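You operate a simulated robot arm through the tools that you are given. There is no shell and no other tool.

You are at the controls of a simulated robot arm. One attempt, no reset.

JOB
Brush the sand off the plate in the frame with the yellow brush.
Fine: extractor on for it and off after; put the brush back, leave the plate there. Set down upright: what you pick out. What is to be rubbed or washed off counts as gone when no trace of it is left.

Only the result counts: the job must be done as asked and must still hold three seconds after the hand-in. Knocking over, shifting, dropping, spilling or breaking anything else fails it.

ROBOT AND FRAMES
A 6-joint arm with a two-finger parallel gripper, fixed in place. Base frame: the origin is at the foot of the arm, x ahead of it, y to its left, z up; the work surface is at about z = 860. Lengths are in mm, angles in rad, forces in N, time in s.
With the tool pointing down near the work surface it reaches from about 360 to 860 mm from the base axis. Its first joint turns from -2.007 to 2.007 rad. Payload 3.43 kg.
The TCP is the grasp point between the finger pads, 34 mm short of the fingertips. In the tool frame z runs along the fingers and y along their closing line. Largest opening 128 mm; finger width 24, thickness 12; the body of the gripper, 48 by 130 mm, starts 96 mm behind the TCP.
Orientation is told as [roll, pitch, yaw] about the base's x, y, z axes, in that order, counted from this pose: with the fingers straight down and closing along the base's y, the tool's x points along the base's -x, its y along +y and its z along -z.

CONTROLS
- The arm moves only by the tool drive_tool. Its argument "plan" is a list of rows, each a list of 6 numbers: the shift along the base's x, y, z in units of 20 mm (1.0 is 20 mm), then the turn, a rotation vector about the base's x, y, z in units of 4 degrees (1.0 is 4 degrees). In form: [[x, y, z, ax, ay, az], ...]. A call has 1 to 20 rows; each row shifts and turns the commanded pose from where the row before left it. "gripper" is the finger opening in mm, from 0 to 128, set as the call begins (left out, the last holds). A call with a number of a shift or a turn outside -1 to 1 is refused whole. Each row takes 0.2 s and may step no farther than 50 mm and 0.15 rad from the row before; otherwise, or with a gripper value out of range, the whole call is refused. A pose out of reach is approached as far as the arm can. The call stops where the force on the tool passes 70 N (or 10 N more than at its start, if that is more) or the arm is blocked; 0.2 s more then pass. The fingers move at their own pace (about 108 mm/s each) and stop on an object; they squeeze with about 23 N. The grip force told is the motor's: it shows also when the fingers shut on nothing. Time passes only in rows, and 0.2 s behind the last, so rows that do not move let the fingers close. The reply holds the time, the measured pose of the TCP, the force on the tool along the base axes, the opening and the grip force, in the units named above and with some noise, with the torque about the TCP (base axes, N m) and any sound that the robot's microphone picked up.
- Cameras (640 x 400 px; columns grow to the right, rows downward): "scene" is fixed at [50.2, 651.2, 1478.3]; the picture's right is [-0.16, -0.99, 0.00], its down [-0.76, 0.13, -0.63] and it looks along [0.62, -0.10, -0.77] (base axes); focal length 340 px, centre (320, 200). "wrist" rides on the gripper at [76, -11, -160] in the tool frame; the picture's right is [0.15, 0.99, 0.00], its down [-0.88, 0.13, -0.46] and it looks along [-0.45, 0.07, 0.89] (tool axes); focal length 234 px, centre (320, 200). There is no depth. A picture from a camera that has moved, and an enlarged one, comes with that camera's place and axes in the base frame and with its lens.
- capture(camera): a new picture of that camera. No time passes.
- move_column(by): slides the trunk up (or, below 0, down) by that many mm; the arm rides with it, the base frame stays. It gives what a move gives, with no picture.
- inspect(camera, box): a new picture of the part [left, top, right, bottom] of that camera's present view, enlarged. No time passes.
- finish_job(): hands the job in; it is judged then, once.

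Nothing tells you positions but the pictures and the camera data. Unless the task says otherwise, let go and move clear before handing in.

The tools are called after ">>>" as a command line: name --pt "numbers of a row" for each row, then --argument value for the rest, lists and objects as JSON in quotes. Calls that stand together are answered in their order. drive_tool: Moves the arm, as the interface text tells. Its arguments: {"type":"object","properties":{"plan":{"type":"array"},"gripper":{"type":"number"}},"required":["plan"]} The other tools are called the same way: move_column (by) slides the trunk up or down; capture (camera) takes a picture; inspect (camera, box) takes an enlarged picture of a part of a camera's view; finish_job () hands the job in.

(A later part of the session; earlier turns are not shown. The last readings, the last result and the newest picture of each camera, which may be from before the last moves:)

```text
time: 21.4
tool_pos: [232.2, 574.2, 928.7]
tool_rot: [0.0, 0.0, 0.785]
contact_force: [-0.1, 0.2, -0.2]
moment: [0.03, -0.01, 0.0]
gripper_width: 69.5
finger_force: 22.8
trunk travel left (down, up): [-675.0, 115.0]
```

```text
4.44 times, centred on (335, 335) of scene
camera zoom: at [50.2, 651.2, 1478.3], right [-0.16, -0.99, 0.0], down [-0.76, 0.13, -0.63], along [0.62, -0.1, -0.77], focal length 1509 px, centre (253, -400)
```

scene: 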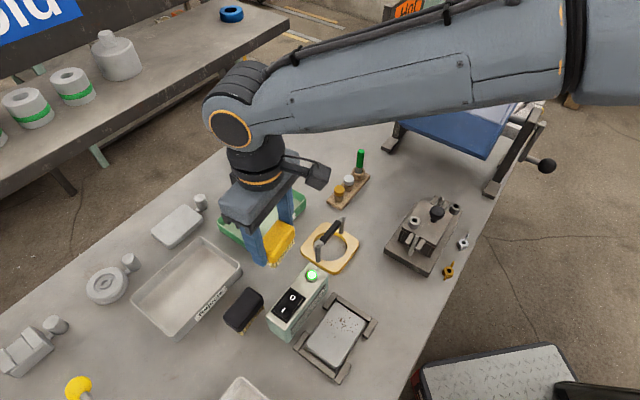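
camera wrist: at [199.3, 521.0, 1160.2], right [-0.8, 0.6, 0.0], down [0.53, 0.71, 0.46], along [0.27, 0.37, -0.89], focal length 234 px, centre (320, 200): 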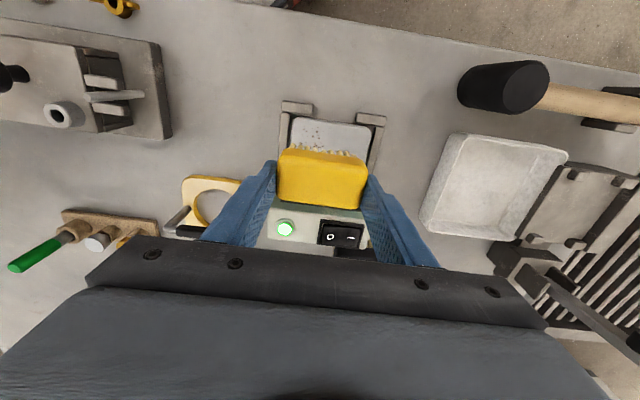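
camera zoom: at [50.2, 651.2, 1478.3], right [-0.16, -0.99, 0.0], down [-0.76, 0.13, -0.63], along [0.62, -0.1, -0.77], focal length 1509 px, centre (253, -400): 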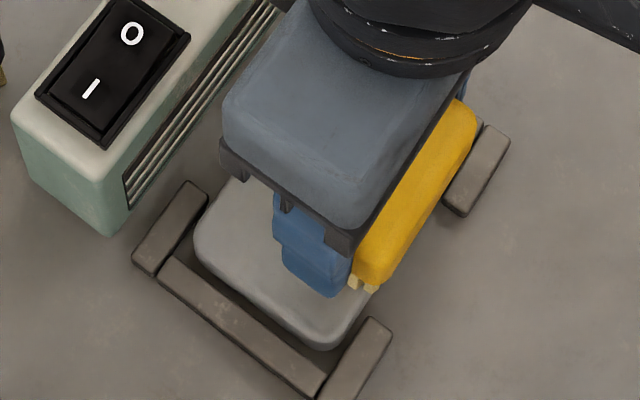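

The force dropped off along the stroke. I'll lower a little more, stroke back with steadier pressure, and look at the plate.

>>> drive_tool --pt "0 0 -0.08 0 0 0" --pt "0 0 0 0 0 0"

>>> drive_tool --pt "0.19 0.19 0 0 0 0" --pt "0.19 0.19 0 0 0 0" --pt "0.19 0.19 0 0 0 0" --pt "0.19 0.19 0 0 0 0" --pt "0.19 0.19 0 0 0 0" --pt "0.19 0.19 0 0 0 0"

>>> inspect --camera "wrist" --box '[240, 80, 420, 240]'

>>> inspect --camera "scene" --box '[290, 290, 380, 380]'

```text
time: 22.0
tool_pos: [231.0, 574.0, 928.0]
tool_rot: [-0.001, 0.0, 0.785]
contact_force: [-1.4, -0.8, 6.4]
moment: [-0.04, 0.03, 0.01]
gripper_width: 69.4
finger_force: 23.7
trunk travel left (down, up): [-675.0, 115.0]
```

```text
time: 23.4
tool_pos: [253.0, 595.4, 927.1]
tool_rot: [0.0, 0.0, 0.784]
contact_force: [-2.4, -1.9, 8.3]
moment: [0.03, 0.09, 0.03]
gripper_width: 69.3
finger_force: 22.5
trunk travel left (down, up): [-675.0, 115.0]
```

```text
2.50 times, centred on (330, 160) of wrist
camera zoom: at [209.2, 533.4, 1086.9], right [-0.8, 0.6, 0.0], down [0.53, 0.71, 0.46], along [0.27, 0.37, -0.89], focal length 585 px, centre (295, 300)
```

zoom: 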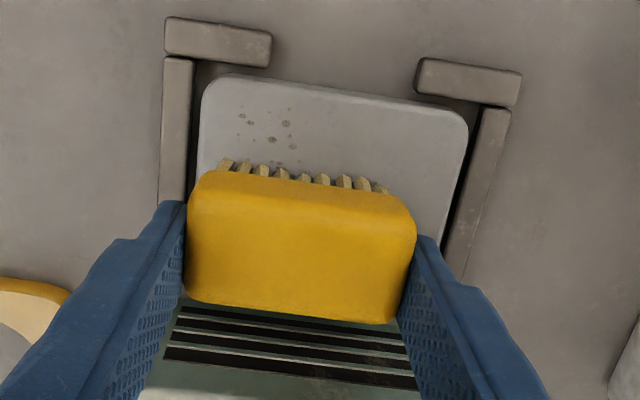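

```text
4.44 times, centred on (335, 335) of scene
camera zoom: at [50.2, 651.2, 1478.3], right [-0.16, -0.99, 0.0], down [-0.76, 0.13, -0.63], along [0.62, -0.1, -0.77], focal length 1509 px, centre (253, -400)
```

zoom: 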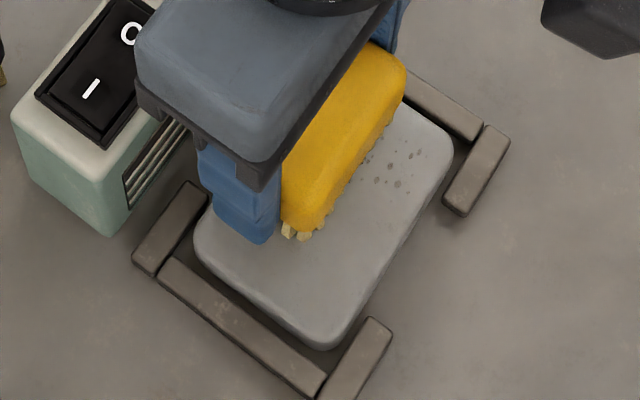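

The sand is fading under the strokes and the plate is staying put. I'll keep stroking back and forth, a little further toward the sandy end.

>>> drive_tool --pt "0.28 -0.28 0 0 0 0" --pt "-0.19 -0.19 0 0 0 0" --pt "-0.19 -0.19 0 0 0 0" --pt "-0.19 -0.19 0 0 0 0" --pt "-0.19 -0.19 0 0 0 0" --pt "-0.19 -0.19 0 0 0 0" --pt "-0.19 -0.19 0 0 0 0" --pt "0.19 0.19 0 0 0 0" --pt "0.19 0.19 0 0 0 0" --pt "0.19 0.19 0 0 0 0" --pt "0.19 0.19 0 0 0 0" --pt "0.19 0.19 0 0 0 0" --pt "0.19 0.19 0 0 0 0"

>>> inspect --camera "wrist" --box '[240, 80, 420, 240]'

>>> inspect --camera "scene" --box '[290, 290, 380, 380]'

```text
time: 26.2
tool_pos: [259.0, 591.3, 926.5]
tool_rot: [-0.001, -0.001, 0.786]
contact_force: [-1.2, -0.4, 2.7]
moment: [0.01, 0.0, 0.03]
gripper_width: 69.3
finger_force: 23.2
trunk travel left (down, up): [-675.0, 115.0]
```

```text
2.50 times, centred on (330, 160) of wrist
camera zoom: at [214.9, 528.7, 1086.8], right [-0.8, 0.6, 0.0], down [0.53, 0.71, 0.46], along [0.27, 0.37, -0.89], focal length 585 px, centre (295, 300)
```

zoom: 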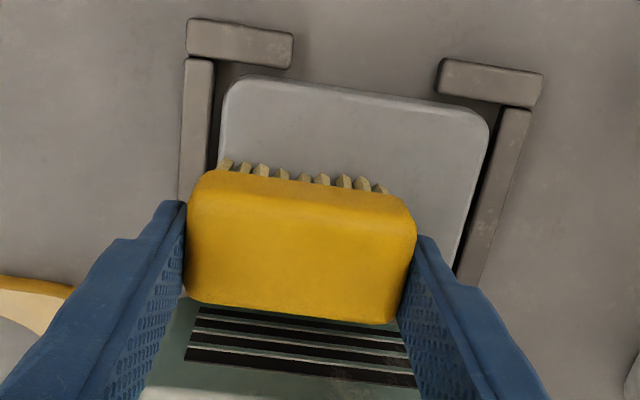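

```text
4.44 times, centred on (335, 335) of scene
camera zoom: at [50.2, 651.2, 1478.3], right [-0.16, -0.99, 0.0], down [-0.76, 0.13, -0.63], along [0.62, -0.1, -0.77], focal length 1509 px, centre (253, -400)
```

zoom: 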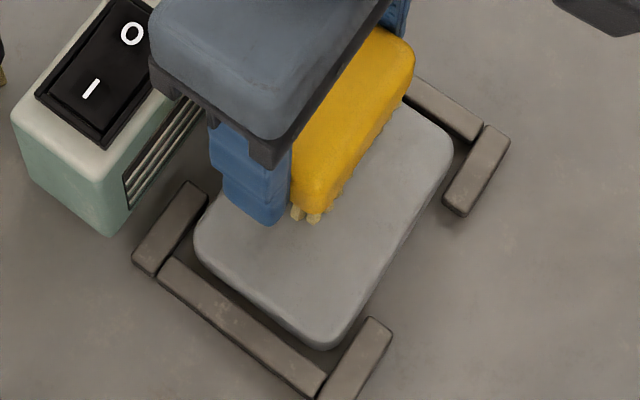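

The visible half now looks clean. I'll add further passes, including the other part of the plate and the edge by the extractor.

>>> drive_tool --pt "0.1 0.1 -0.025 0 0 0" --pt "-0.2 -0.2 0 0 0 0" --pt "-0.2 -0.2 0 0 0 0" --pt "-0.2 -0.2 0 0 0 0" --pt "-0.2 -0.2 0 0 0 0" --pt "-0.2 -0.2 0 0 0 0" --pt "-0.2 -0.2 0 0 0 0" --pt "-0.7 0.7 0 0 0 0" --pt "0.2 0.2 0 0 0 0" --pt "0.2 0.2 0 0 0 0" --pt "0.2 0.2 0 0 0 0" --pt "0.2 0.2 0 0 0 0" --pt "0.2 0.2 0 0 0 0" --pt "0.2 0.2 0 0 0 0" --pt "-0.2 -0.2 0 0 0 0" --pt "-0.2 -0.2 0 0 0 0" --pt "-0.2 -0.2 0 0 0 0" --pt "-0.2 -0.2 0 0 0 0" --pt "-0.2 -0.2 0 0 0 0" --pt "-0.2 -0.2 0 0 0 0"

>>> inspect --camera "wrist" --box '[240, 80, 420, 240]'

>>> inspect --camera "scene" --box '[290, 290, 380, 380]'

```text
time: 30.4
tool_pos: [224.0, 582.8, 925.8]
tool_rot: [0.0, 0.0, 0.786]
contact_force: [0.0, 0.1, -0.6]
moment: [0.01, -0.02, 0.0]
gripper_width: 69.3
finger_force: 22.9
trunk travel left (down, up): [-675.0, 115.0]
```

```text
2.50 times, centred on (330, 160) of wrist
camera zoom: at [179.8, 520.6, 1085.4], right [-0.8, 0.6, 0.0], down [0.53, 0.71, 0.46], along [0.27, 0.37, -0.89], focal length 585 px, centre (295, 300)
```

zoom: 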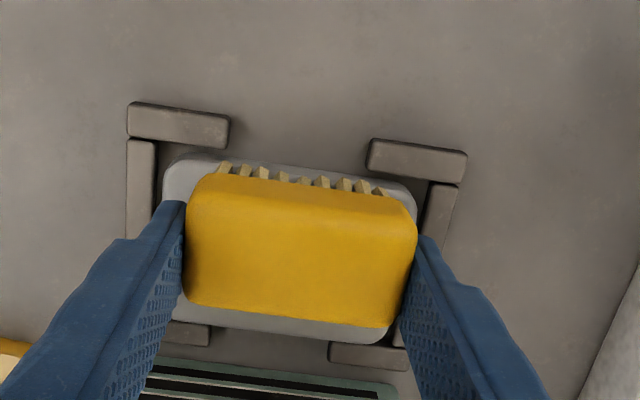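

```text
4.44 times, centred on (335, 335) of scene
camera zoom: at [50.2, 651.2, 1478.3], right [-0.16, -0.99, 0.0], down [-0.76, 0.13, -0.63], along [0.62, -0.1, -0.77], focal length 1509 px, centre (253, -400)
```

zoom: 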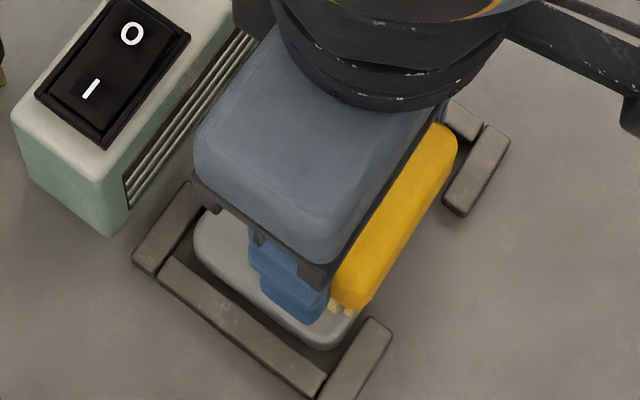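

Contact is light at the end of this pass. I'll lift the brush and move it toward the extractor side to see the whole plate.

>>> drive_tool --pt "0 0 0.5 0 0 0" --pt "0 0 1 0 0 0" --pt "0 0 1 0 0 0" --pt "0 0 1 0 0 0" --pt "0 0 0.7 0 0 0" --pt "0.95 0.84 0 0 0 0" --pt "0.95 0.84 0 0 0 0" --pt "0.95 0.84 0 0 0 0" --pt "0.95 0.84 0 0 0 0"

>>> capture --camera "wrist"

>>> inspect --camera "scene" --box '[290, 290, 380, 380]'

```text
time: 32.4
tool_pos: [299.3, 647.7, 1009.1]
tool_rot: [-0.001, -0.002, 0.786]
contact_force: [0.6, 0.4, 0.2]
moment: [0.03, 0.01, -0.02]
gripper_width: 69.3
finger_force: 22.9
trunk travel left (down, up): [-675.0, 115.0]
```

```text
taken
camera wrist: at [255.0, 586.4, 1169.9], right [-0.8, 0.6, 0.0], down [0.53, 0.72, 0.46], along [0.27, 0.37, -0.89], focal length 234 px, centre (320, 200)
```

wrist: 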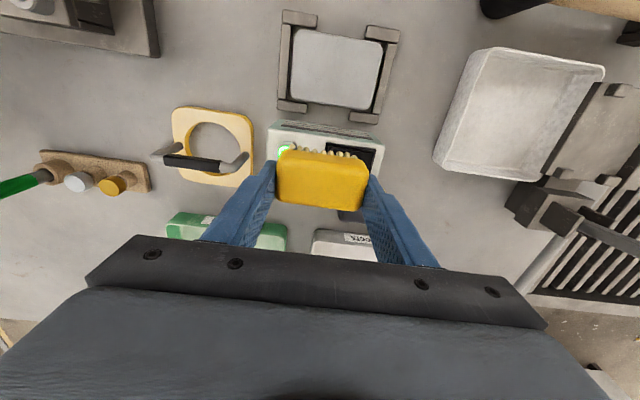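

```text
4.44 times, centred on (335, 335) of scene
camera zoom: at [50.2, 651.2, 1478.3], right [-0.16, -0.99, 0.0], down [-0.76, 0.13, -0.63], along [0.62, -0.1, -0.77], focal length 1509 px, centre (253, -400)
```

zoom: 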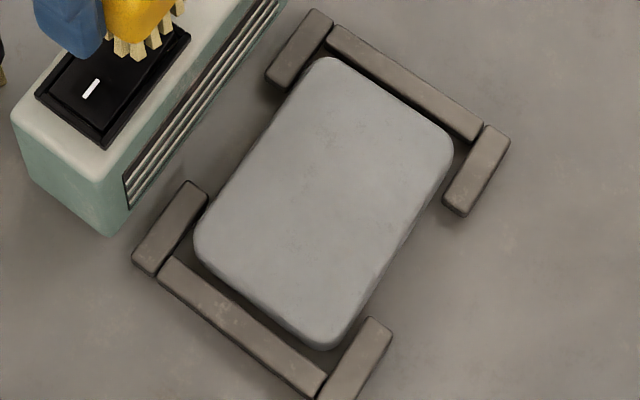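

The plate looks clean at first sight. I'll zoom in strongly to look for any remaining faint trace.

>>> inspect --camera "scene" --box '[315, 298, 360, 326]'

>>> inspect --camera "scene" --box '[315, 322, 360, 352]'

>>> inspect --camera "wrist" --box '[285, 25, 385, 110]'

```text
14.22 times, centred on (338, 312) of scene
camera zoom: at [50.2, 651.2, 1478.3], right [-0.16, -0.99, 0.0], down [-0.76, 0.13, -0.63], along [0.62, -0.1, -0.77], focal length 4829 px, centre (71, -1393)
```

zoom: 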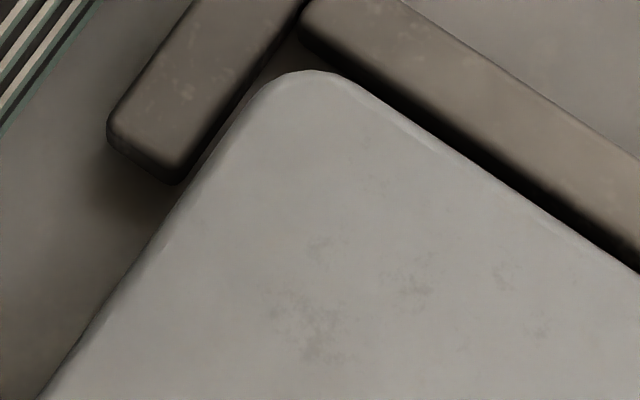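

```text
13.33 times, centred on (338, 337) of scene
camera zoom: at [50.2, 651.2, 1478.3], right [-0.16, -0.99, 0.0], down [-0.76, 0.13, -0.63], along [0.62, -0.1, -0.77], focal length 4527 px, centre (87, -1627)
```

zoom: 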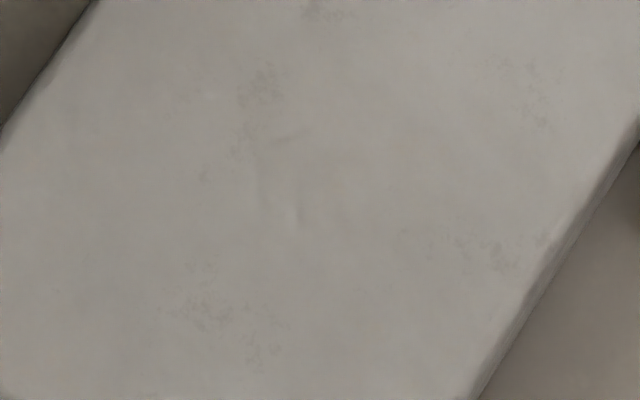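

```text
4.71 times, centred on (335, 68) of wrist
camera zoom: at [255.0, 586.4, 1169.9], right [-0.8, 0.6, 0.0], down [0.53, 0.72, 0.46], along [0.27, 0.37, -0.89], focal length 1102 px, centre (249, 824)
```

zoom: 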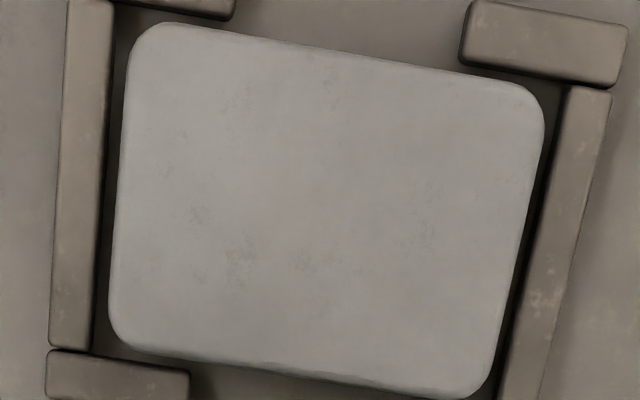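

The remaining faint mottling looks like the plate's own texture, but I can't yet tell it from faint residue. I'll do another set of strokes and compare.

>>> drive_tool --pt "-0.62 -0.812 0 0 0 0" --pt "-0.62 -0.812 0 0 0 0" --pt "-0.62 -0.812 0 0 0 0" --pt "-0.62 -0.812 0 0 0 0" --pt "-0.62 -0.812 0 0 0 0" --pt "0 0 -1 0 0 0" --pt "0 0 -1 0 0 0" --pt "0 0 -1 0 0 0" --pt "0 0 -0.9 0 0 0" --pt "0 0 -0.2 0 0 0"

>>> drive_tool --pt "0 0 -0.13 0 0 0" --pt "0 0 0 0 0 0"

```text
time: 34.6
tool_pos: [239.1, 569.2, 929.0]
tool_rot: [-0.001, -0.001, 0.786]
contact_force: [0.5, -0.8, 0.0]
moment: [-0.02, -0.01, 0.01]
gripper_width: 69.3
finger_force: 23.2
trunk travel left (down, up): [-675.0, 115.0]
```

```text
time: 35.2
tool_pos: [239.4, 570.0, 926.9]
tool_rot: [-0.001, 0.0, 0.784]
contact_force: [0.7, -1.3, 0.0]
moment: [0.01, -0.01, -0.03]
gripper_width: 69.3
finger_force: 22.8
trunk travel left (down, up): [-675.0, 115.0]
```

>>> drive_tool --pt "0 0 -0.08 0 0 0" --pt "0 0 0 0 0 0"

```text
time: 35.8
tool_pos: [239.7, 569.0, 924.7]
tool_rot: [0.001, -0.001, 0.785]
contact_force: [1.3, 0.8, 3.0]
moment: [-0.01, -0.06, 0.0]
gripper_width: 69.4
finger_force: 23.1
trunk travel left (down, up): [-675.0, 115.0]
```

Contact is light at 3 N. I'll press a bit more and make several strokes across the sandy area.

>>> drive_tool --pt "0.2 0.2 -0.03 0 0 0" --pt "0.2 0.2 0 0 0 0" --pt "0.2 0.2 0 0 0 0" --pt "0.2 0.2 0 0 0 0" --pt "0.2 0.2 0 0 0 0" --pt "0.2 0.2 0 0 0 0" --pt "-0.2 -0.2 0 0 0 0" --pt "-0.2 -0.2 0 0 0 0" --pt "-0.2 -0.2 0 0 0 0" --pt "-0.2 -0.2 0 0 0 0" --pt "-0.2 -0.2 0 0 0 0" --pt "-0.2 -0.2 0 0 0 0" --pt "-0.4 0.4 0 0 0 0" --pt "0.2 0.2 0 0 0 0" --pt "0.2 0.2 0 0 0 0" --pt "0.2 0.2 0 0 0 0" --pt "0.2 0.2 0 0 0 0" --pt "0.2 0.2 0 0 0 0" --pt "0.2 0.2 0 0 0 0"

>>> inspect --camera "scene" --box '[290, 290, 380, 380]'

```text
time: 39.8
tool_pos: [254.0, 598.6, 922.1]
tool_rot: [0.001, -0.001, 0.785]
contact_force: [-0.3, 0.7, -1.8]
moment: [0.02, -0.01, -0.02]
gripper_width: 69.5
finger_force: 23.0
trunk travel left (down, up): [-675.0, 115.0]
```

```text
4.44 times, centred on (335, 335) of scene
camera zoom: at [50.2, 651.2, 1478.3], right [-0.16, -0.99, 0.0], down [-0.76, 0.13, -0.63], along [0.62, -0.1, -0.77], focal length 1509 px, centre (253, -400)
```

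zoom: 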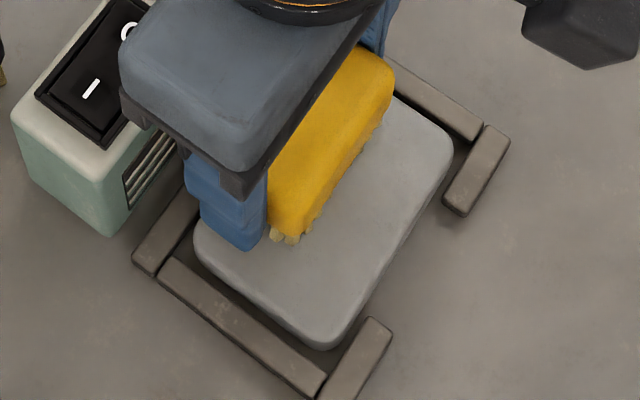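

Contact has gone light again because the brush has crept up a few mm in the grip. I'll lift and compare the plate closely with before.

>>> drive_tool --pt "0 0 0.5 0 0 0" --pt "0 0 1 0 0 0" --pt "0 0 1 0 0 0" --pt "0 0 1 0 0 0" --pt "0 0 0.8 0 0 0" --pt "0.767 0.82 0 0 0 0" --pt "0.767 0.82 0 0 0 0" --pt "0.766 0.82 0 0 0 0"

>>> inspect --camera "scene" --box '[315, 298, 360, 326]'

>>> inspect --camera "scene" --box '[315, 322, 360, 352]'

>>> inspect --camera "wrist" --box '[285, 25, 385, 110]'

>>> inspect --camera "wrist" --box '[240, 110, 420, 240]'

```text
time: 41.6
tool_pos: [296.9, 651.0, 1010.5]
tool_rot: [0.0, -0.001, 0.786]
contact_force: [-0.2, 0.2, -0.9]
moment: [0.03, -0.01, -0.02]
gripper_width: 69.5
finger_force: 23.1
trunk travel left (down, up): [-675.0, 115.0]
```

```text
14.22 times, centred on (338, 312) of scene
camera zoom: at [50.2, 651.2, 1478.3], right [-0.16, -0.99, 0.0], down [-0.76, 0.13, -0.63], along [0.62, -0.1, -0.77], focal length 4829 px, centre (71, -1393)
```

zoom: 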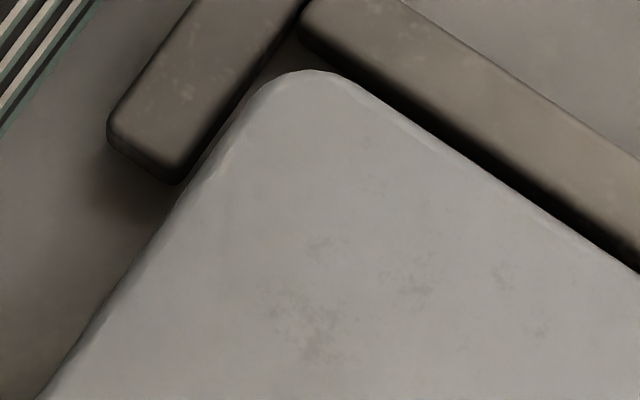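

```text
13.33 times, centred on (338, 337) of scene
camera zoom: at [50.2, 651.2, 1478.3], right [-0.16, -0.99, 0.0], down [-0.76, 0.13, -0.63], along [0.62, -0.1, -0.77], focal length 4527 px, centre (87, -1627)
```

zoom: 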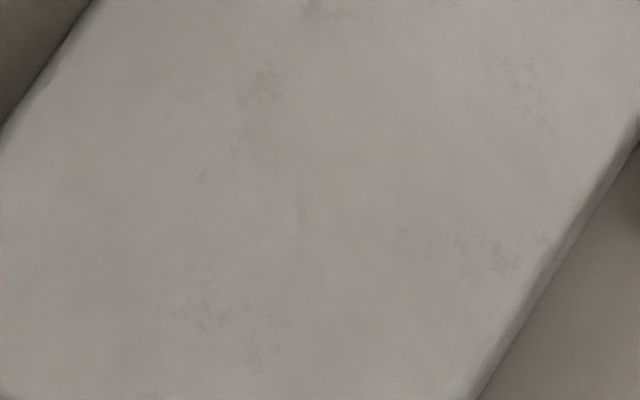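

```text
4.71 times, centred on (335, 68) of wrist
camera zoom: at [252.5, 587.9, 1168.8], right [-0.8, 0.6, 0.0], down [0.53, 0.72, 0.46], along [0.27, 0.37, -0.89], focal length 1102 px, centre (249, 824)
```

zoom: 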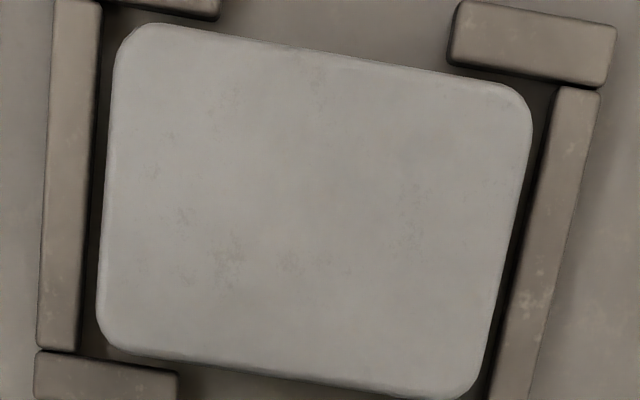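

```text
3.08 times, centred on (330, 175) of wrist
camera zoom: at [252.5, 587.9, 1168.8], right [-0.8, 0.6, 0.0], down [0.53, 0.72, 0.46], along [0.27, 0.37, -0.89], focal length 720 px, centre (289, 277)
```

zoom: 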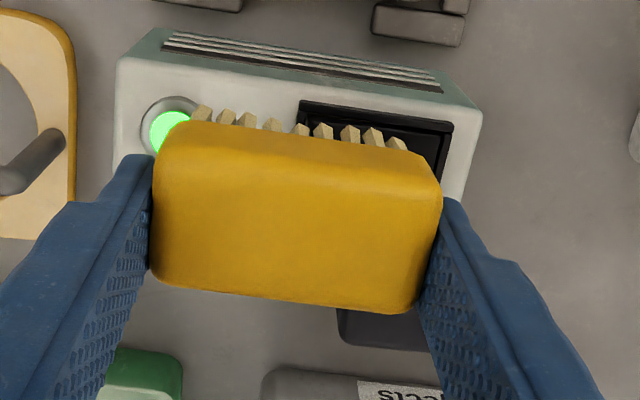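

There may still be a slight trace in the middle, where the second set changed the tint. I'll do another firm round around the centre to be safe.

>>> drive_tool --pt "-0.867 -0.761 0 0 0 0" --pt "-0.867 -0.761 0 0 0 0" --pt "-0.866 -0.761 0 0 0 0" --pt "0 0 -1 0 0 0" --pt "0 0 -1 0 0 0" --pt "0 0 -1 0 0 0" --pt "0 0 -0.9 0 0 0" --pt "0 0 -0.3 0 0 0" --pt "0 0 -0.1 0 0 0" --pt "0 0 0 0 0 0"

```text
time: 43.8
tool_pos: [248.5, 605.0, 922.9]
tool_rot: [0.002, 0.002, 0.785]
contact_force: [0.0, 0.4, -0.8]
moment: [0.0, -0.01, 0.01]
gripper_width: 69.1
finger_force: 23.1
trunk travel left (down, up): [-675.0, 115.0]
```

>>> drive_tool --pt "0 0 -0.06 0 0 0" --pt "0 0 0 0 0 0"

```text
time: 44.4
tool_pos: [248.6, 605.3, 921.8]
tool_rot: [-0.001, 0.001, 0.786]
contact_force: [-0.1, 0.4, 4.2]
moment: [0.03, -0.04, 0.01]
gripper_width: 69.3
finger_force: 22.3
trunk travel left (down, up): [-675.0, 115.0]
```

>>> drive_tool --pt "-0.2 -0.2 -0.02 0 0 0" --pt "-0.2 -0.2 0 0 0 0" --pt "-0.2 -0.2 0 0 0 0" --pt "-0.2 -0.2 0 0 0 0" --pt "-0.2 -0.2 0 0 0 0" --pt "-0.2 -0.2 0 0 0 0"

>>> drive_tool --pt "0.2 0.2 -0.02 0 0 0" --pt "0.2 0.2 0 0 0 0" --pt "0.2 0.2 0 0 0 0" --pt "0.2 0.2 0 0 0 0" --pt "0.2 0.2 0 0 0 0" --pt "0.2 0.2 0 0 0 0"

>>> inspect --camera "scene" --box '[290, 290, 380, 380]'

```text
time: 45.8
tool_pos: [224.2, 579.4, 922.7]
tool_rot: [0.0, 0.0, 0.785]
contact_force: [2.4, 1.2, 7.4]
moment: [0.13, -0.06, -0.02]
gripper_width: 69.3
finger_force: 22.9
trunk travel left (down, up): [-675.0, 115.0]
```

```text
time: 47.2
tool_pos: [247.5, 605.0, 922.2]
tool_rot: [-0.001, 0.0, 0.785]
contact_force: [-1.4, -1.9, 8.2]
moment: [-0.05, 0.04, -0.01]
gripper_width: 69.4
finger_force: 22.9
trunk travel left (down, up): [-675.0, 115.0]
```

```text
4.44 times, centred on (335, 335) of scene
camera zoom: at [50.2, 651.2, 1478.3], right [-0.16, -0.99, 0.0], down [-0.76, 0.13, -0.63], along [0.62, -0.1, -0.77], focal length 1509 px, centre (253, -400)
```

zoom: 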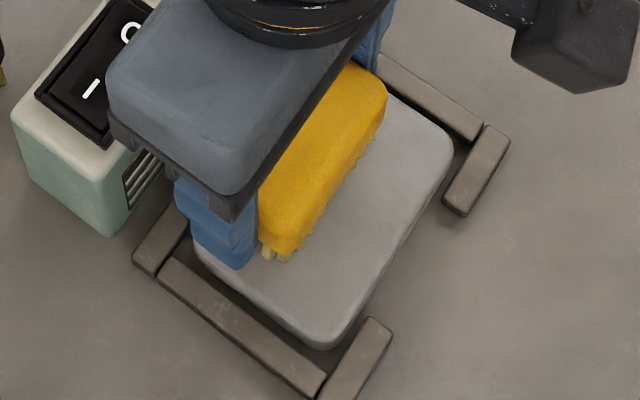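

Contact now holds steady at 7–8 N. I'll make two more full passes over the sandy end.

>>> drive_tool --pt "0.3 -0.3 0 0 0 0" --pt "0.26 -0.26 0 0 0 0" --pt "-0.2 -0.2 0 0 0 0" --pt "-0.2 -0.2 0 0 0 0" --pt "-0.2 -0.2 0 0 0 0" --pt "-0.2 -0.2 0 0 0 0" --pt "-0.2 -0.2 0 0 0 0" --pt "-0.2 -0.2 0 0 0 0" --pt "0.2 0.2 -0.01 0 0 0" --pt "0.2 0.2 0 0 0 0" --pt "0.2 0.2 0 0 0 0" --pt "0.2 0.2 0 0 0 0" --pt "0.2 0.2 0 0 0 0" --pt "0.2 0.2 0 0 0 0"

>>> drive_tool --pt "-0.25 0.25 0 0 0 0" --pt "-0.2 -0.2 0 0 0 0" --pt "-0.2 -0.2 0 0 0 0" --pt "-0.2 -0.2 0 0 0 0" --pt "-0.2 -0.2 0 0 0 0" --pt "-0.2 -0.2 0 0 0 0" --pt "-0.2 -0.2 0 0 0 0" --pt "0.2 0.2 -0.01 0 0 0" --pt "0.2 0.2 0 0 0 0" --pt "0.2 0.2 0 0 0 0" --pt "0.2 0.2 0 0 0 0" --pt "0.2 0.2 0 0 0 0" --pt "0.2 0.2 0 0 0 0"

>>> inspect --camera "scene" --box '[290, 290, 380, 380]'

```text
time: 50.2
tool_pos: [260.8, 592.4, 921.1]
tool_rot: [-0.001, 0.0, 0.785]
contact_force: [-0.6, -0.4, 4.9]
moment: [-0.01, 0.01, 0.01]
gripper_width: 69.2
finger_force: 22.8
trunk travel left (down, up): [-675.0, 115.0]
```

```text
time: 53.0
tool_pos: [254.4, 597.1, 920.4]
tool_rot: [0.0, -0.001, 0.787]
contact_force: [-1.1, -2.0, 9.7]
moment: [-0.09, 0.04, 0.0]
gripper_width: 69.2
finger_force: 22.5
trunk travel left (down, up): [-675.0, 115.0]
```

```text
4.44 times, centred on (335, 335) of scene
camera zoom: at [50.2, 651.2, 1478.3], right [-0.16, -0.99, 0.0], down [-0.76, 0.13, -0.63], along [0.62, -0.1, -0.77], focal length 1509 px, centre (253, -400)
```

zoom: 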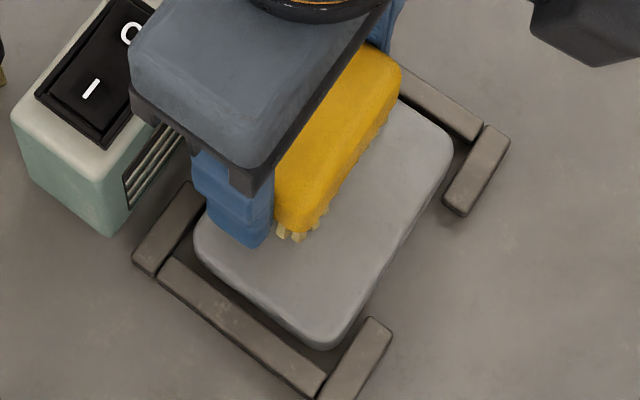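

The plate is still in place. I'll lift clear and inspect it again.

>>> drive_tool --pt "0 0 0.5 0 0 0" --pt "0 0 1 0 0 0" --pt "0 0 1 0 0 0" --pt "0 0 1 0 0 0" --pt "0 0 0.9 0 0 0" --pt "0.763 0.864 0 0 0 0" --pt "0.763 0.864 0 0 0 0" --pt "0.764 0.865 0 0 0 0"

>>> inspect --camera "scene" --box '[315, 298, 360, 326]'

>>> inspect --camera "scene" --box '[315, 322, 360, 352]'

>>> inspect --camera "wrist" --box '[285, 25, 385, 110]'

>>> capture --camera "scene"

```text
time: 54.8
tool_pos: [299.8, 647.6, 1009.0]
tool_rot: [0.0, -0.001, 0.787]
contact_force: [-0.4, -0.6, -0.7]
moment: [0.0, -0.03, 0.0]
gripper_width: 69.5
finger_force: 22.6
trunk travel left (down, up): [-675.0, 115.0]
```

```text
14.22 times, centred on (338, 312) of scene
camera zoom: at [50.2, 651.2, 1478.3], right [-0.16, -0.99, 0.0], down [-0.76, 0.13, -0.63], along [0.62, -0.1, -0.77], focal length 4829 px, centre (71, -1393)
```

zoom: 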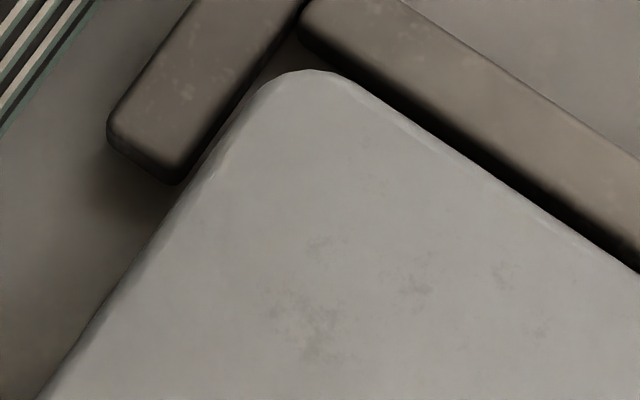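

```text
13.33 times, centred on (338, 337) of scene
camera zoom: at [50.2, 651.2, 1478.3], right [-0.16, -0.99, 0.0], down [-0.76, 0.13, -0.63], along [0.62, -0.1, -0.77], focal length 4527 px, centre (87, -1627)
```

zoom: 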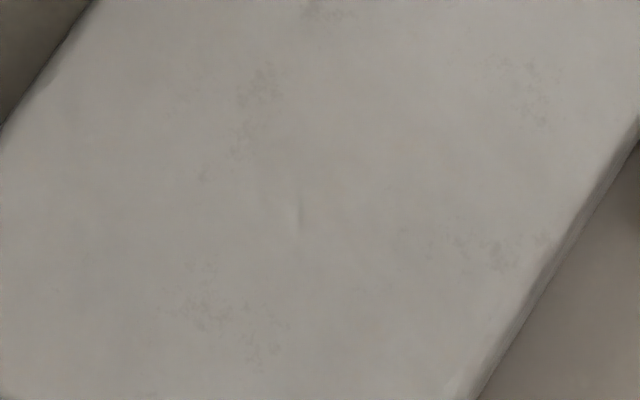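

```text
4.71 times, centred on (335, 68) of wrist
camera zoom: at [255.3, 586.0, 1168.0], right [-0.8, 0.6, 0.0], down [0.53, 0.71, 0.46], along [0.27, 0.37, -0.89], focal length 1102 px, centre (249, 824)
```

zoom: 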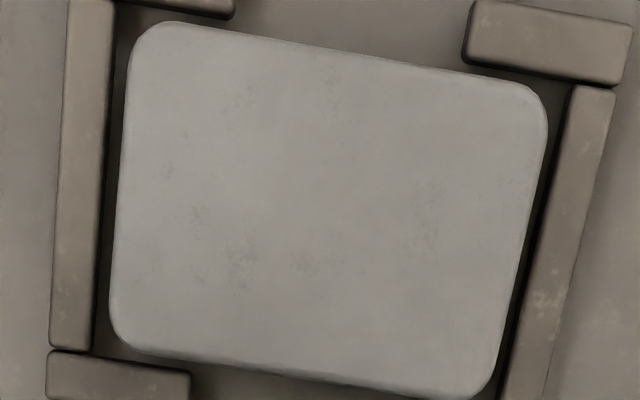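

```text
taken
```

scene: 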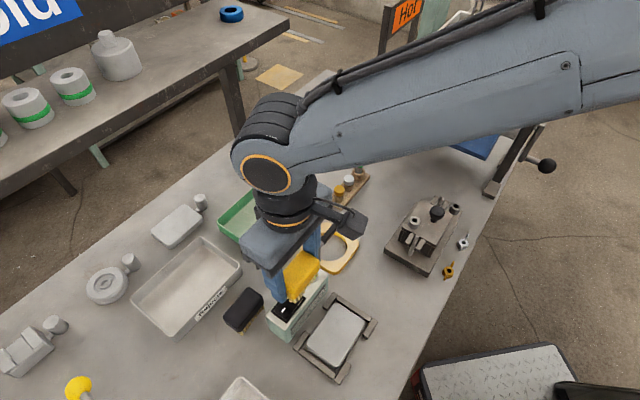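

The mottling is unchanged after the extra strokes, so it is the plate's own texture and the plate is clean and unmoved. I'll carry the brush back above its original place.

>>> drive_tool --pt "0.92 0.37 0 0 0 0.413" --pt "0.92 0.37 0 0 0 0.413" --pt "0.92 0.37 0 0 0 0.413" --pt "0.92 0.37 0 0 0 0.413" --pt "0 0 -1 0 0 0" --pt "0 0 -1 0 0 0"

>>> drive_tool --pt "0 0 0 0 0 0"

>>> capture --camera "wrist"

>>> inspect --camera "scene" --box '[230, 210, 350, 310]'

```text
time: 56.2
tool_pos: [375.1, 678.4, 969.5]
tool_rot: [0.0, 0.0, 0.901]
contact_force: [0.4, -0.6, -1.6]
moment: [0.0, 0.01, -0.03]
gripper_width: 69.5
finger_force: 23.5
trunk travel left (down, up): [-675.0, 115.0]
```

```text
time: 56.6
tool_pos: [372.9, 677.6, 970.8]
tool_rot: [-0.001, 0.0, 0.899]
contact_force: [0.3, -0.1, -1.4]
moment: [0.02, -0.01, -0.03]
gripper_width: 69.3
finger_force: 23.7
trunk travel left (down, up): [-675.0, 115.0]
```

```text
taken
camera wrist: at [336.2, 611.2, 1129.9], right [-0.87, 0.5, 0.0], down [0.45, 0.77, 0.46], along [0.23, 0.39, -0.89], focal length 234 px, centre (320, 200)
```

wrist: 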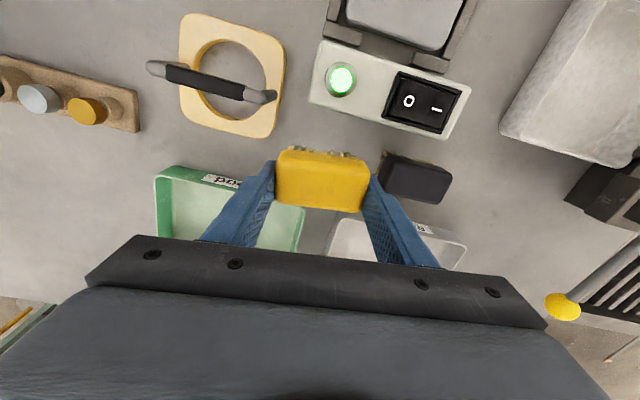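

```text
4.00 times, centred on (290, 260) of scene
camera zoom: at [50.2, 651.2, 1478.3], right [-0.16, -0.99, 0.0], down [-0.76, 0.13, -0.63], along [0.62, -0.1, -0.77], focal length 1358 px, centre (440, -40)
```

zoom: 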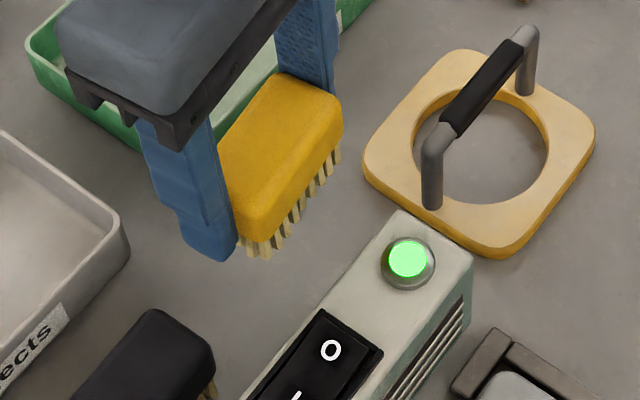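

The pose matches the original grip position. I'll lower the brush, going slowly near the bench.

>>> drive_tool --pt "0 0 -0.9 0 0 0" --pt "0 0 -0.9 0 0 0" --pt "0 0 -0.6 0 0 0" --pt "0 0 -0.3 0 0 0" --pt "0 0 0 0 0 0"

>>> inspect --camera "scene" --box '[255, 230, 335, 290]'

>>> inspect --camera "wrist" --box '[230, 130, 410, 240]'

```text
time: 57.8
tool_pos: [373.7, 679.7, 915.7]
tool_rot: [0.0, -0.001, 0.901]
contact_force: [0.1, -0.2, -0.9]
moment: [0.02, 0.01, 0.01]
gripper_width: 69.4
finger_force: 22.9
trunk travel left (down, up): [-675.0, 115.0]
```

```text
6.67 times, centred on (295, 260) of scene
camera zoom: at [50.2, 651.2, 1478.3], right [-0.16, -0.99, 0.0], down [-0.76, 0.13, -0.63], along [0.62, -0.1, -0.77], focal length 2264 px, centre (487, -200)
```

zoom: 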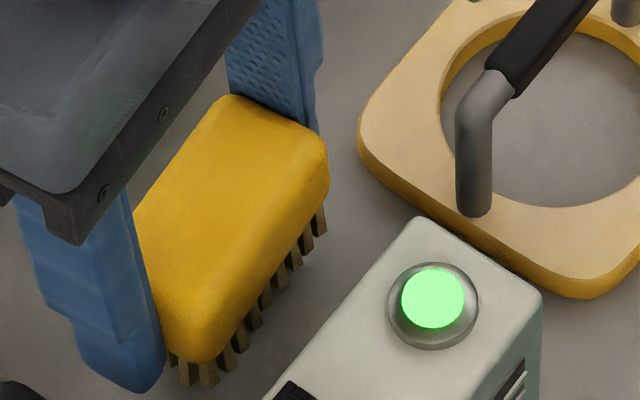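

```text
3.56 times, centred on (320, 185) of wrist
camera zoom: at [336.3, 613.0, 1075.3], right [-0.87, 0.5, 0.0], down [0.45, 0.77, 0.46], along [0.23, 0.39, -0.89], focal length 833 px, centre (320, 253)
```

zoom: 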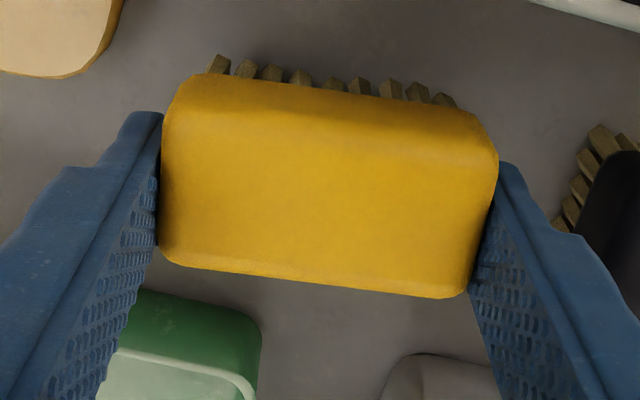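

The bristles are about 9 mm above the bench. I'll correct the y offset slightly and lower in small steps until contact.

>>> drive_tool --pt "-0.02 -0.07 -0.2 0 0 0" --pt "0 0 -0.1 0 0 0" --pt "0 0 0 0 0 0"

>>> drive_tool --pt "0 0 -0.06 0 0 0" --pt "0 0 0 0 0 0"

```text
time: 58.6
tool_pos: [373.3, 677.7, 908.9]
tool_rot: [-0.001, 0.0, 0.9]
contact_force: [-0.3, -0.2, -1.2]
moment: [0.05, -0.02, 0.01]
gripper_width: 69.1
finger_force: 23.2
trunk travel left (down, up): [-675.0, 115.0]
```

```text
time: 59.2
tool_pos: [375.2, 679.0, 909.1]
tool_rot: [0.001, 0.0, 0.901]
contact_force: [0.4, 0.4, -1.2]
moment: [0.03, -0.06, 0.03]
gripper_width: 69.4
finger_force: 23.1
trunk travel left (down, up): [-675.0, 115.0]
```

>>> drive_tool --pt "0 0 -0.05 0 0 0" --pt "0 0 0 0 0 0"

>>> inspect --camera "scene" --box '[255, 230, 335, 290]'

>>> inspect --camera "wrist" --box '[230, 130, 410, 240]'

```text
time: 59.8
tool_pos: [373.5, 677.2, 906.7]
tool_rot: [0.001, 0.0, 0.9]
contact_force: [-0.7, 0.4, -0.6]
moment: [-0.02, -0.03, 0.0]
gripper_width: 69.3
finger_force: 23.2
trunk travel left (down, up): [-675.0, 115.0]
```

```text
6.67 times, centred on (295, 260) of scene
camera zoom: at [50.2, 651.2, 1478.3], right [-0.16, -0.99, 0.0], down [-0.76, 0.13, -0.63], along [0.62, -0.1, -0.77], focal length 2264 px, centre (487, -200)
```

zoom: 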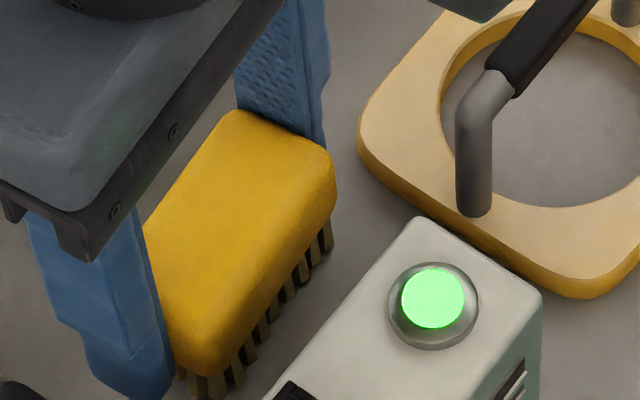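

```text
3.56 times, centred on (320, 185) of wrist
camera zoom: at [336.3, 611.4, 1066.9], right [-0.87, 0.5, 0.0], down [0.45, 0.77, 0.46], along [0.23, 0.39, -0.89], focal length 833 px, centre (320, 253)
```

zoom: 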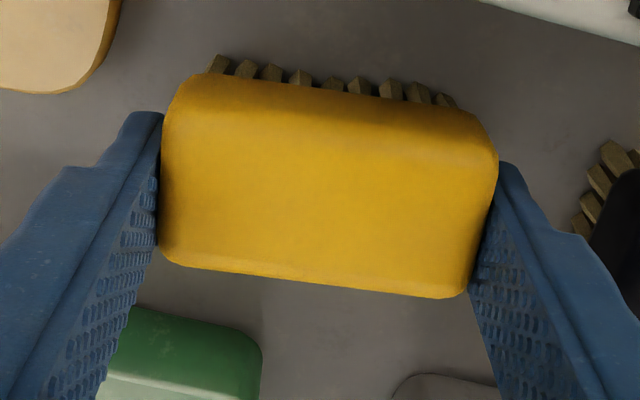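

The brush outline nearly matches its original picture position. I'll step down until I feel the bench.

>>> drive_tool --pt "0 0 -0.05 0 0 0" --pt "0 0 0 0 0 0"

```text
time: 60.4
tool_pos: [373.1, 678.0, 905.6]
tool_rot: [-0.001, 0.001, 0.901]
contact_force: [-0.2, -1.2, 1.1]
moment: [0.02, 0.0, 0.0]
gripper_width: 69.2
finger_force: 23.0
trunk travel left (down, up): [-675.0, 115.0]
```

>>> drive_tool --pt "0 0 -0.03 0 0 0" --pt "0 0 0 0 0 0"

```text
time: 61.0
tool_pos: [374.7, 678.0, 905.4]
tool_rot: [0.0, 0.0, 0.902]
contact_force: [0.0, -1.3, 6.6]
moment: [0.0, -0.03, 0.0]
gripper_width: 69.2
finger_force: 22.6
trunk travel left (down, up): [-675.0, 115.0]
```

The brush is on the bench (6.6 N). I'll release with a small opening and check.

>>> drive_tool --pt "0 0 0 0 0 0" --pt "0 0 0 0 0 0" --gripper 82

>>> inspect --camera "wrist" --box '[230, 130, 410, 240]'

>>> inspect --camera "scene" --box '[255, 230, 335, 290]'

```text
time: 61.6
tool_pos: [373.9, 678.4, 904.1]
tool_rot: [0.0, 0.001, 0.901]
contact_force: [0.2, 0.0, -0.1]
moment: [-0.01, 0.02, -0.01]
gripper_width: 81.8
finger_force: 0.0
trunk travel left (down, up): [-675.0, 115.0]
```

```text
3.56 times, centred on (320, 185) of wrist
camera zoom: at [336.2, 611.7, 1064.7], right [-0.87, 0.5, 0.0], down [0.45, 0.77, 0.46], along [0.23, 0.39, -0.89], focal length 833 px, centre (320, 253)
```

zoom: 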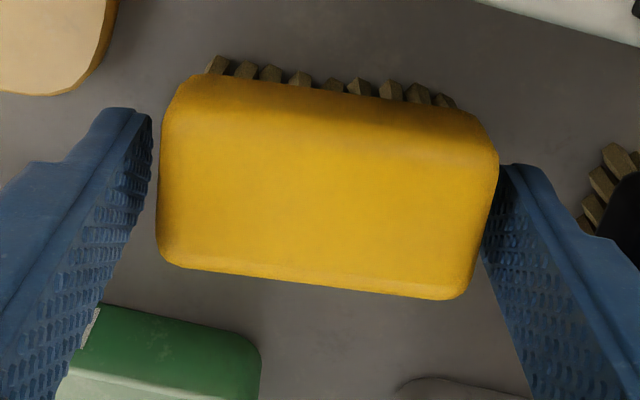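

```text
6.67 times, centred on (295, 260) of scene
camera zoom: at [50.2, 651.2, 1478.3], right [-0.16, -0.99, 0.0], down [-0.76, 0.13, -0.63], along [0.62, -0.1, -0.77], focal length 2264 px, centre (487, -200)
```

zoom: 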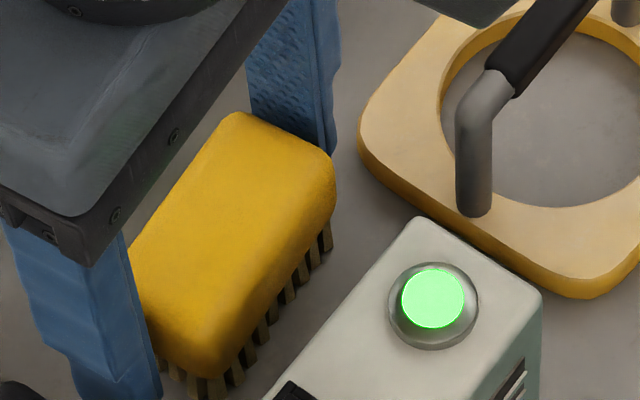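

The brush stands free in its place. I'll raise the gripper straight up.

>>> drive_tool --pt "0 0 0.3 0 0 0" --pt "0 0 0.5 0 0 0" --pt "0 0 1 0 0 0" --pt "0 0 1 0 0 0" --pt "0 0 1 0 0 0" --pt "0 0 1 0 0 0" --pt "0 0 1 0 0 0" --pt "0 0 0.6 0 0 0"

>>> inspect --camera "scene" --box '[255, 230, 335, 290]'

>>> capture --camera "wrist"

>>> inspect --camera "scene" --box '[200, 200, 360, 320]'

```text
time: 63.4
tool_pos: [372.9, 677.6, 1035.0]
tool_rot: [0.0, 0.0, 0.901]
contact_force: [0.1, -0.4, 0.7]
moment: [-0.01, 0.06, 0.02]
gripper_width: 82.1
finger_force: 0.0
trunk travel left (down, up): [-675.0, 115.0]
```

```text
6.67 times, centred on (295, 260) of scene
camera zoom: at [50.2, 651.2, 1478.3], right [-0.16, -0.99, 0.0], down [-0.76, 0.13, -0.63], along [0.62, -0.1, -0.77], focal length 2264 px, centre (487, -200)
```

zoom: 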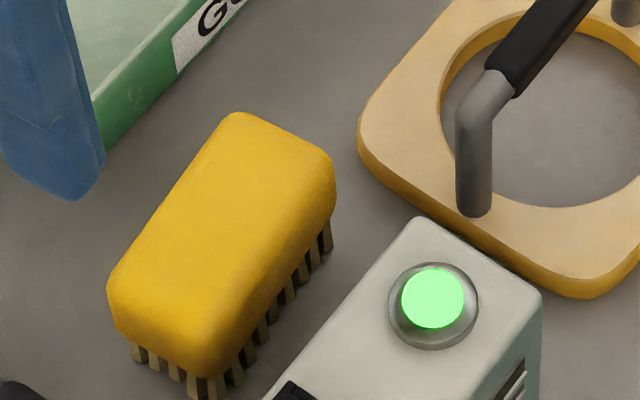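

```text
taken
camera wrist: at [335.7, 610.9, 1194.3], right [-0.87, 0.5, 0.0], down [0.45, 0.77, 0.46], along [0.23, 0.39, -0.89], focal length 234 px, centre (320, 200)
```

wrist: 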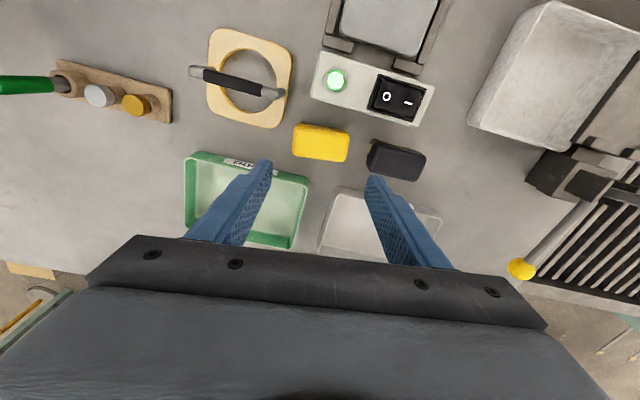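

```text
3.33 times, centred on (280, 260) of scene
camera zoom: at [50.2, 651.2, 1478.3], right [-0.16, -0.99, 0.0], down [-0.76, 0.13, -0.63], along [0.62, -0.1, -0.77], focal length 1132 px, centre (453, 0)
```

zoom: 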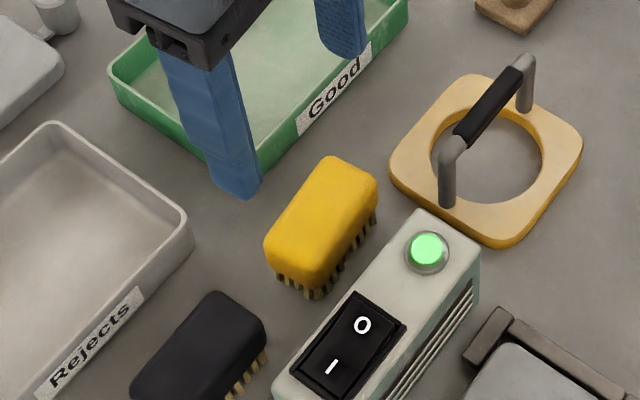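

The brush is back within about 1 mm of where it was. Next I'll switch the extractor off by moving one finger above the O half of the rocker, with the other finger beyond the box end.

>>> drive_tool --pt "-0.9 0.034 0 0 0 -0.313" --pt "-0.9 0.034 0 0 0 -0.313" --pt "-0.9 0.034 -0.2 0 0 -0.313" --pt "-0.9 0.034 -0.3 0 0 -0.313" --pt "-0.9 0.034 -0.4 0 0 -0.313" --pt "-0.9 0.034 -0.4 0 0 -0.313" --gripper 60

>>> inspect --camera "wrist" --box '[180, 90, 380, 230]'

>>> inspect --camera "scene" --box '[240, 250, 340, 350]'

```text
time: 64.8
tool_pos: [264.7, 684.5, 1006.7]
tool_rot: [-0.001, 0.002, 0.77]
contact_force: [0.2, 0.0, -0.7]
moment: [-0.01, 0.0, -0.04]
gripper_width: 60.2
finger_force: 0.1
trunk travel left (down, up): [-675.0, 115.0]
```

```text
2.86 times, centred on (280, 160) of wrist
camera zoom: at [218.2, 622.2, 1166.6], right [-0.79, 0.61, 0.0], down [0.54, 0.71, 0.46], along [0.28, 0.36, -0.89], focal length 669 px, centre (434, 314)
```

zoom: 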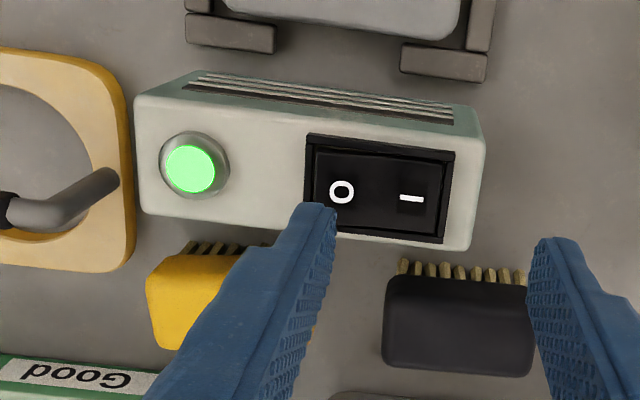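

```text
4.00 times, centred on (290, 300) of scene
camera zoom: at [50.2, 651.2, 1478.3], right [-0.16, -0.99, 0.0], down [-0.76, 0.13, -0.63], along [0.62, -0.1, -0.77], focal length 1358 px, centre (440, -200)
```

zoom: 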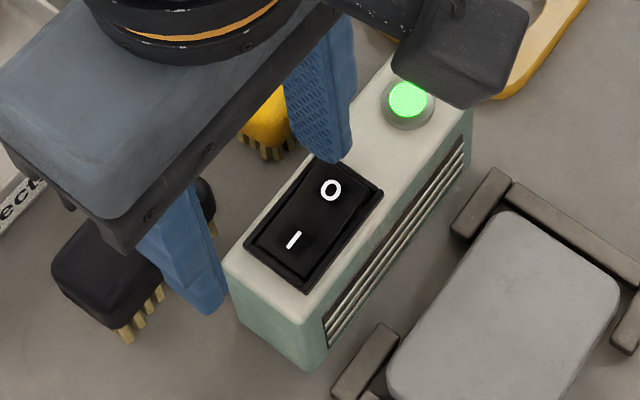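

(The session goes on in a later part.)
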